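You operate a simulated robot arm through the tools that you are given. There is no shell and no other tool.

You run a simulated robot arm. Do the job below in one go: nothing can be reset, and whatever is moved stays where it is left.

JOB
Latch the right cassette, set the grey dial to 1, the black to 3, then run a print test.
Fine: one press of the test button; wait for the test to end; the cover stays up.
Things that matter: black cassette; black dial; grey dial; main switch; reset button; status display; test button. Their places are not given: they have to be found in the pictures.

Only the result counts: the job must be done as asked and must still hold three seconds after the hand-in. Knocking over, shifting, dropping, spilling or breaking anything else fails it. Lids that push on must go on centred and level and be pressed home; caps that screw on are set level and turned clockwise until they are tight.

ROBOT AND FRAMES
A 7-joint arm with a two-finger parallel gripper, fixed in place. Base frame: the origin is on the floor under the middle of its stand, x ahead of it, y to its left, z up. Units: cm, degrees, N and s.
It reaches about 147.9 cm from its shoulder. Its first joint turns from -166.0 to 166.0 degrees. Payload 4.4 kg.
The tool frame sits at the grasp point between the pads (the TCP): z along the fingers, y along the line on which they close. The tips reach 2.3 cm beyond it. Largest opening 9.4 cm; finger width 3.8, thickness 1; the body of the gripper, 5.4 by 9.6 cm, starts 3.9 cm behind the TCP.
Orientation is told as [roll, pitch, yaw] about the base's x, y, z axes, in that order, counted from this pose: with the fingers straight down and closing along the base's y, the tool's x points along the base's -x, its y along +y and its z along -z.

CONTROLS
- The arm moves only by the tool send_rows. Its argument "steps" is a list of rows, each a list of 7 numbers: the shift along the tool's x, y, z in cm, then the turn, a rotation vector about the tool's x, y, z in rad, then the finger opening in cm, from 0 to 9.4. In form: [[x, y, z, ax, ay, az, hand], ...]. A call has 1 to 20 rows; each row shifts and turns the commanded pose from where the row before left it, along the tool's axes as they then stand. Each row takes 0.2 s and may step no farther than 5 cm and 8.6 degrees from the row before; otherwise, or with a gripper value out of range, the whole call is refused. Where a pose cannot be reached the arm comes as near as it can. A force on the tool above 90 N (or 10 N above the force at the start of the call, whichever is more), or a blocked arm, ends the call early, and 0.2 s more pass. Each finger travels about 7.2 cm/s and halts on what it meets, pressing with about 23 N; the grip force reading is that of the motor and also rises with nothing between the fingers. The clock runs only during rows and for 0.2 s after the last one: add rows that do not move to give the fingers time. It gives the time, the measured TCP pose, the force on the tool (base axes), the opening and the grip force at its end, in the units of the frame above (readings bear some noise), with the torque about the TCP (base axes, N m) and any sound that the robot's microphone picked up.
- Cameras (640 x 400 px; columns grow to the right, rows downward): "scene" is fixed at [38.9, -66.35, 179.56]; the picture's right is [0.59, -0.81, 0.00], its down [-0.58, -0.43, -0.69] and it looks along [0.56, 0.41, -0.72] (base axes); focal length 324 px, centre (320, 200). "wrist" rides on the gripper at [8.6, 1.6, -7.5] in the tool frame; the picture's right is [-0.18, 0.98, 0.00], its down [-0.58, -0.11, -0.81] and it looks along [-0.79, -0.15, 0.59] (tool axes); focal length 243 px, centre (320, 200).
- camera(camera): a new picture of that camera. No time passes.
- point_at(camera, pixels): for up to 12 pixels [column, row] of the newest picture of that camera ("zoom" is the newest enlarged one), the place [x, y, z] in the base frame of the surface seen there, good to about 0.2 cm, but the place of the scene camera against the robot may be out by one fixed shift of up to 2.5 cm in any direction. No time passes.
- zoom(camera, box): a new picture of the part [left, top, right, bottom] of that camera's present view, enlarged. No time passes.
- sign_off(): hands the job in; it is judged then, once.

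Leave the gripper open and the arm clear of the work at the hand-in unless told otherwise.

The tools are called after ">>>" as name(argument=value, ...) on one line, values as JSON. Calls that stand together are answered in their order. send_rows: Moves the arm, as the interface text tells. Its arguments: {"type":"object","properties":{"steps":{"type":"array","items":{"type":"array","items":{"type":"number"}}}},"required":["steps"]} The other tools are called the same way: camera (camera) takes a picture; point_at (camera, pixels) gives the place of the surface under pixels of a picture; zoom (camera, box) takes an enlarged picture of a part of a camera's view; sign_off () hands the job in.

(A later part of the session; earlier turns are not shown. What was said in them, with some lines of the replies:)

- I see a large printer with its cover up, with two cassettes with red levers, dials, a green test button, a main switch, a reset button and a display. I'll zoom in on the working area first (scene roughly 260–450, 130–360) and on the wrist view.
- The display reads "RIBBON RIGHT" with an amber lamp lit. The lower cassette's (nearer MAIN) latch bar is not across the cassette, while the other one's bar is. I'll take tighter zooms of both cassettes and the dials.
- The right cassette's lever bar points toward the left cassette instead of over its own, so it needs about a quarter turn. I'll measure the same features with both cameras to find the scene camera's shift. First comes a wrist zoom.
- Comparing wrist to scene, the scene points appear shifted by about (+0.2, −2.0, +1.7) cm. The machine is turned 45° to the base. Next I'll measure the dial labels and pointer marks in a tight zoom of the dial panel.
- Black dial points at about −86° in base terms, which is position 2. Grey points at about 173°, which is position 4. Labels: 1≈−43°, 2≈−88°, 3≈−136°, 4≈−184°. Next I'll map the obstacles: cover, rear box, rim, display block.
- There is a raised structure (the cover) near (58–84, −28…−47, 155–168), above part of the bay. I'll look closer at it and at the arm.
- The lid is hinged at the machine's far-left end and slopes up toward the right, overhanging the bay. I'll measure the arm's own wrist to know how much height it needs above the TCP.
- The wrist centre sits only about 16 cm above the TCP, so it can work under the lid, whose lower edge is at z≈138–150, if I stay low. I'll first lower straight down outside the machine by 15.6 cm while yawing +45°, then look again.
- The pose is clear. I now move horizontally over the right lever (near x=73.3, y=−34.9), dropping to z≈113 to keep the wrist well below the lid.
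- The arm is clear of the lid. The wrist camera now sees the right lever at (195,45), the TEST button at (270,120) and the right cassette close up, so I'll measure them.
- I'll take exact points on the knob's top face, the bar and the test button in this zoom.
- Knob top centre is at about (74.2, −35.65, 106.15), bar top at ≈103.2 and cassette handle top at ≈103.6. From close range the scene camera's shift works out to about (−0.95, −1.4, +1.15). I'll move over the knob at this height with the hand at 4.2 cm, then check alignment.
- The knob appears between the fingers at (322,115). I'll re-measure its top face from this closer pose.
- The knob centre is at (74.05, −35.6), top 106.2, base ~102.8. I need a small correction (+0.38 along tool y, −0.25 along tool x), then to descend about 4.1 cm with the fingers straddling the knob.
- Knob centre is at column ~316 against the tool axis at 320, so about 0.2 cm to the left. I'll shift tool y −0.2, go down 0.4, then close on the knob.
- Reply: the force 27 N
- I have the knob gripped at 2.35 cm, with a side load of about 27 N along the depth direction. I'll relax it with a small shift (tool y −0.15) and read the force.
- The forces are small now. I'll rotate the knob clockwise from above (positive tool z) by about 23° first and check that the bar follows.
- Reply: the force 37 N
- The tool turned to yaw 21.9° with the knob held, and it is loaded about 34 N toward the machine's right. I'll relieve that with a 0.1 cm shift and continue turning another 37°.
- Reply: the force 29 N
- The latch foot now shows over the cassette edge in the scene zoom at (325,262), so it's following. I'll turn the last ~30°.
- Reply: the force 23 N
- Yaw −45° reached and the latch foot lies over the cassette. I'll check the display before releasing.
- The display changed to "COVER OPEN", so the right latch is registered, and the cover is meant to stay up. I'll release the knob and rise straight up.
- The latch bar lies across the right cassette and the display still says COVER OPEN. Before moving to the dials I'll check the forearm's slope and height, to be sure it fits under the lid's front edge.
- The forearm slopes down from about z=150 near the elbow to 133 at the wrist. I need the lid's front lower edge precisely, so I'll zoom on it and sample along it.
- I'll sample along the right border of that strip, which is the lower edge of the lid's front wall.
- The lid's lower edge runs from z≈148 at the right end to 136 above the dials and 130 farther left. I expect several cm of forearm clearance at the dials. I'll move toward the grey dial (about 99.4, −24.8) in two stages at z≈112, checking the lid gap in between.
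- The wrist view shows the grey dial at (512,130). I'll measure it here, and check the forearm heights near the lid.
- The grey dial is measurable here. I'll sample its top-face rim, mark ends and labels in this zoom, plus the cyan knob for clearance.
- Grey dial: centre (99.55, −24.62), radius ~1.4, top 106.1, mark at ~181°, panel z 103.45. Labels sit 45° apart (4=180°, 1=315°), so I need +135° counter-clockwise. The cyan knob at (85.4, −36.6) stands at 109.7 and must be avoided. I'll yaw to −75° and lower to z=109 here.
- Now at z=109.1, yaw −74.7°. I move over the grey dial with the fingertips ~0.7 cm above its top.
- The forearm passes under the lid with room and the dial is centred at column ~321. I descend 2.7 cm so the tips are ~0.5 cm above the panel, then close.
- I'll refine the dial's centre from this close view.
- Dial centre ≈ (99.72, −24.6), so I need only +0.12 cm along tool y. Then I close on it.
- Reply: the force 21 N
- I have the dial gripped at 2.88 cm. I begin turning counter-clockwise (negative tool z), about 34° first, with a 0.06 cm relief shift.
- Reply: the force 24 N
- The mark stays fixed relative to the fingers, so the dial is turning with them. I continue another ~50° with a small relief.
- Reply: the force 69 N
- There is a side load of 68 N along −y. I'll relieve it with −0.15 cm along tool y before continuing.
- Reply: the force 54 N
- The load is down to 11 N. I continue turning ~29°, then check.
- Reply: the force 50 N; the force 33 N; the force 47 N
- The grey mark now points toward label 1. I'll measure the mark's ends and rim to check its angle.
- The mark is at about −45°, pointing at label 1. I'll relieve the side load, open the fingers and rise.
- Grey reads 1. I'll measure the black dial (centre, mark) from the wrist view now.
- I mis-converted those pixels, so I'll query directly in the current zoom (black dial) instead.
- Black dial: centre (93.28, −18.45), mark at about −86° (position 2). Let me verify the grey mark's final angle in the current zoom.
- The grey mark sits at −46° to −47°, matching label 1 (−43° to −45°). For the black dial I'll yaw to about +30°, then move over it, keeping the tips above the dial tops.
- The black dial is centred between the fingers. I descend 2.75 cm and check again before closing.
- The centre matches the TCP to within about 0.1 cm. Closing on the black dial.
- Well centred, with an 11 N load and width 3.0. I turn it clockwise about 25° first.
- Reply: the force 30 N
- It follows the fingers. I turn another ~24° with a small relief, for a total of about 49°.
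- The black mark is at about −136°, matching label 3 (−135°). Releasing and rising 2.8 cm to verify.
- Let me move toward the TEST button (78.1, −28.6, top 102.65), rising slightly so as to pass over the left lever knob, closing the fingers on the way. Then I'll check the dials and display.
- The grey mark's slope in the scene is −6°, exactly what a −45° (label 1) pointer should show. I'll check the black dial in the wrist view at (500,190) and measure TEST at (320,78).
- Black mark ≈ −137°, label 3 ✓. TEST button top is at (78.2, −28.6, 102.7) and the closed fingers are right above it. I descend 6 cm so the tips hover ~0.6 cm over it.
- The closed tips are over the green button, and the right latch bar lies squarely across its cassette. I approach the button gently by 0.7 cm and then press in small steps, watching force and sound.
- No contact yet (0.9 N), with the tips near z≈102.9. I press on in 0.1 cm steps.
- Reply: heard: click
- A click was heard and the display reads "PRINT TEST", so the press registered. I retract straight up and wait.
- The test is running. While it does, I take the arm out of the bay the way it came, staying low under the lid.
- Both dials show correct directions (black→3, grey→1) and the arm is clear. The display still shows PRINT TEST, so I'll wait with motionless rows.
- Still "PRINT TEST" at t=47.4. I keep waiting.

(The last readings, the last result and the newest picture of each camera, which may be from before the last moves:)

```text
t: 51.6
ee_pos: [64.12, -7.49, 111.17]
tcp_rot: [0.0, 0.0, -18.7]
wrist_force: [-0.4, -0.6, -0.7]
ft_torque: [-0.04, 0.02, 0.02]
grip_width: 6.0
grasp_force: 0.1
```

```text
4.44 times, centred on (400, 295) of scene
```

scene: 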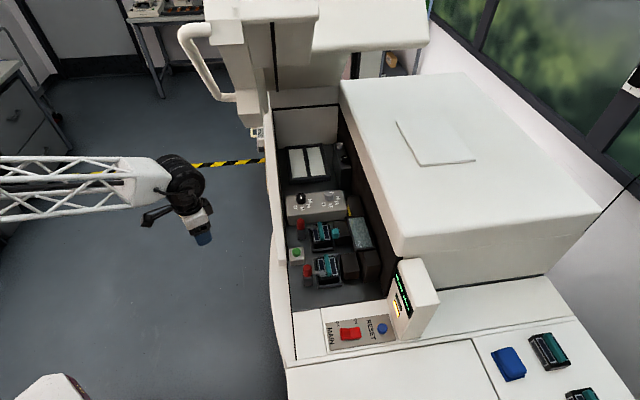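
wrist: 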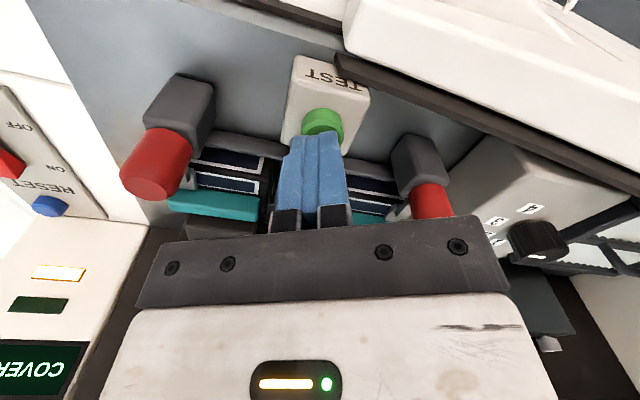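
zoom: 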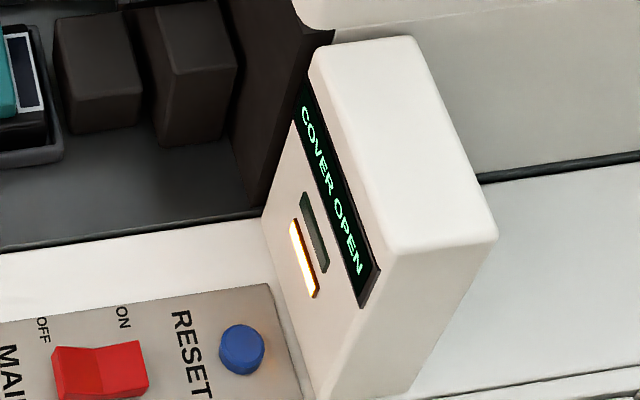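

The test has ended and the display is back to "COVER OPEN". One last look at the whole bay before the hand-in.

>>> zoom(camera="scene", box=[270, 180, 390, 300])

>>> send_rows(steps=[[0, 0, 0, 0, 0, 0, 8], [0, 0, 0, 0, 0, 0, 9], [0, 0, 0, 0, 0, 0, 9], [0, 0, 0, 0, 0, 0, 9], [0, 0, 0, 0, 0, 0, 9]])

>>> camera(camera="scene")

```text
3.33 times, centred on (330, 240) of scene
```

zoom: 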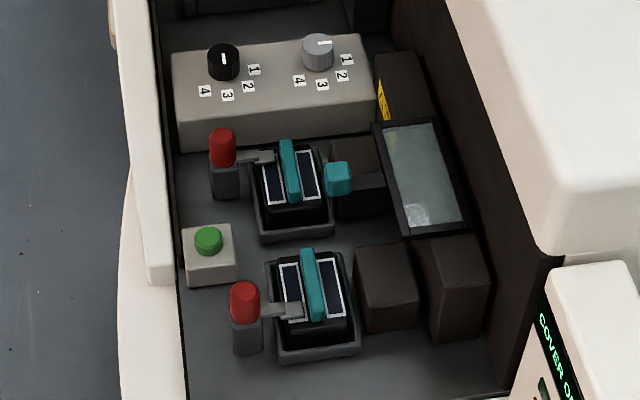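

```text
t: 52.8
ee_pos: [64.18, -7.47, 111.18]
tcp_rot: [0.0, 0.0, -18.8]
wrist_force: [0.1, -0.2, 0.6]
ft_torque: [-0.01, -0.01, 0.01]
grip_width: 9.0
grasp_force: 0.0
```

```text
taken
```

scene: 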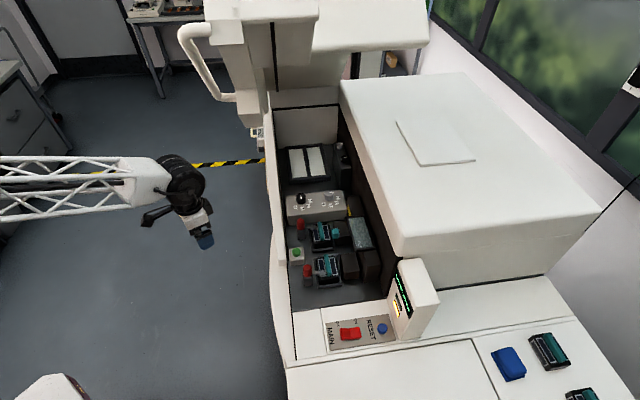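

The right cassette is latched like the left one, grey is on 1 and black on 3. The print test ran once and ended, the cover is still up, and the gripper is open and clear. Handing in.

>>> sign_off()

```text
The job is handed in.
```

The job is done and handed in; I haven't seen the judge's verdict.

- **Right cassette:** the latch is turned a quarter turn and its bar lies across the cassette, as on the left one. The display changed from "RIBBON RIGHT" to "COVER OPEN" when it latched.
- **Dials:** the grey dial points at 1 and the black dial at 3. I checked both with the cameras after letting go, and again with the arm clear.
- **Print test:** I pressed the test button once. It clicked and the display read "PRINT TEST". I waited until the test ended and the display went back to "COVER OPEN".
- **Everything else:** the cover stayed up, and I did not touch the main switch or the reset button. The arm is outside the machine with the gripper open.
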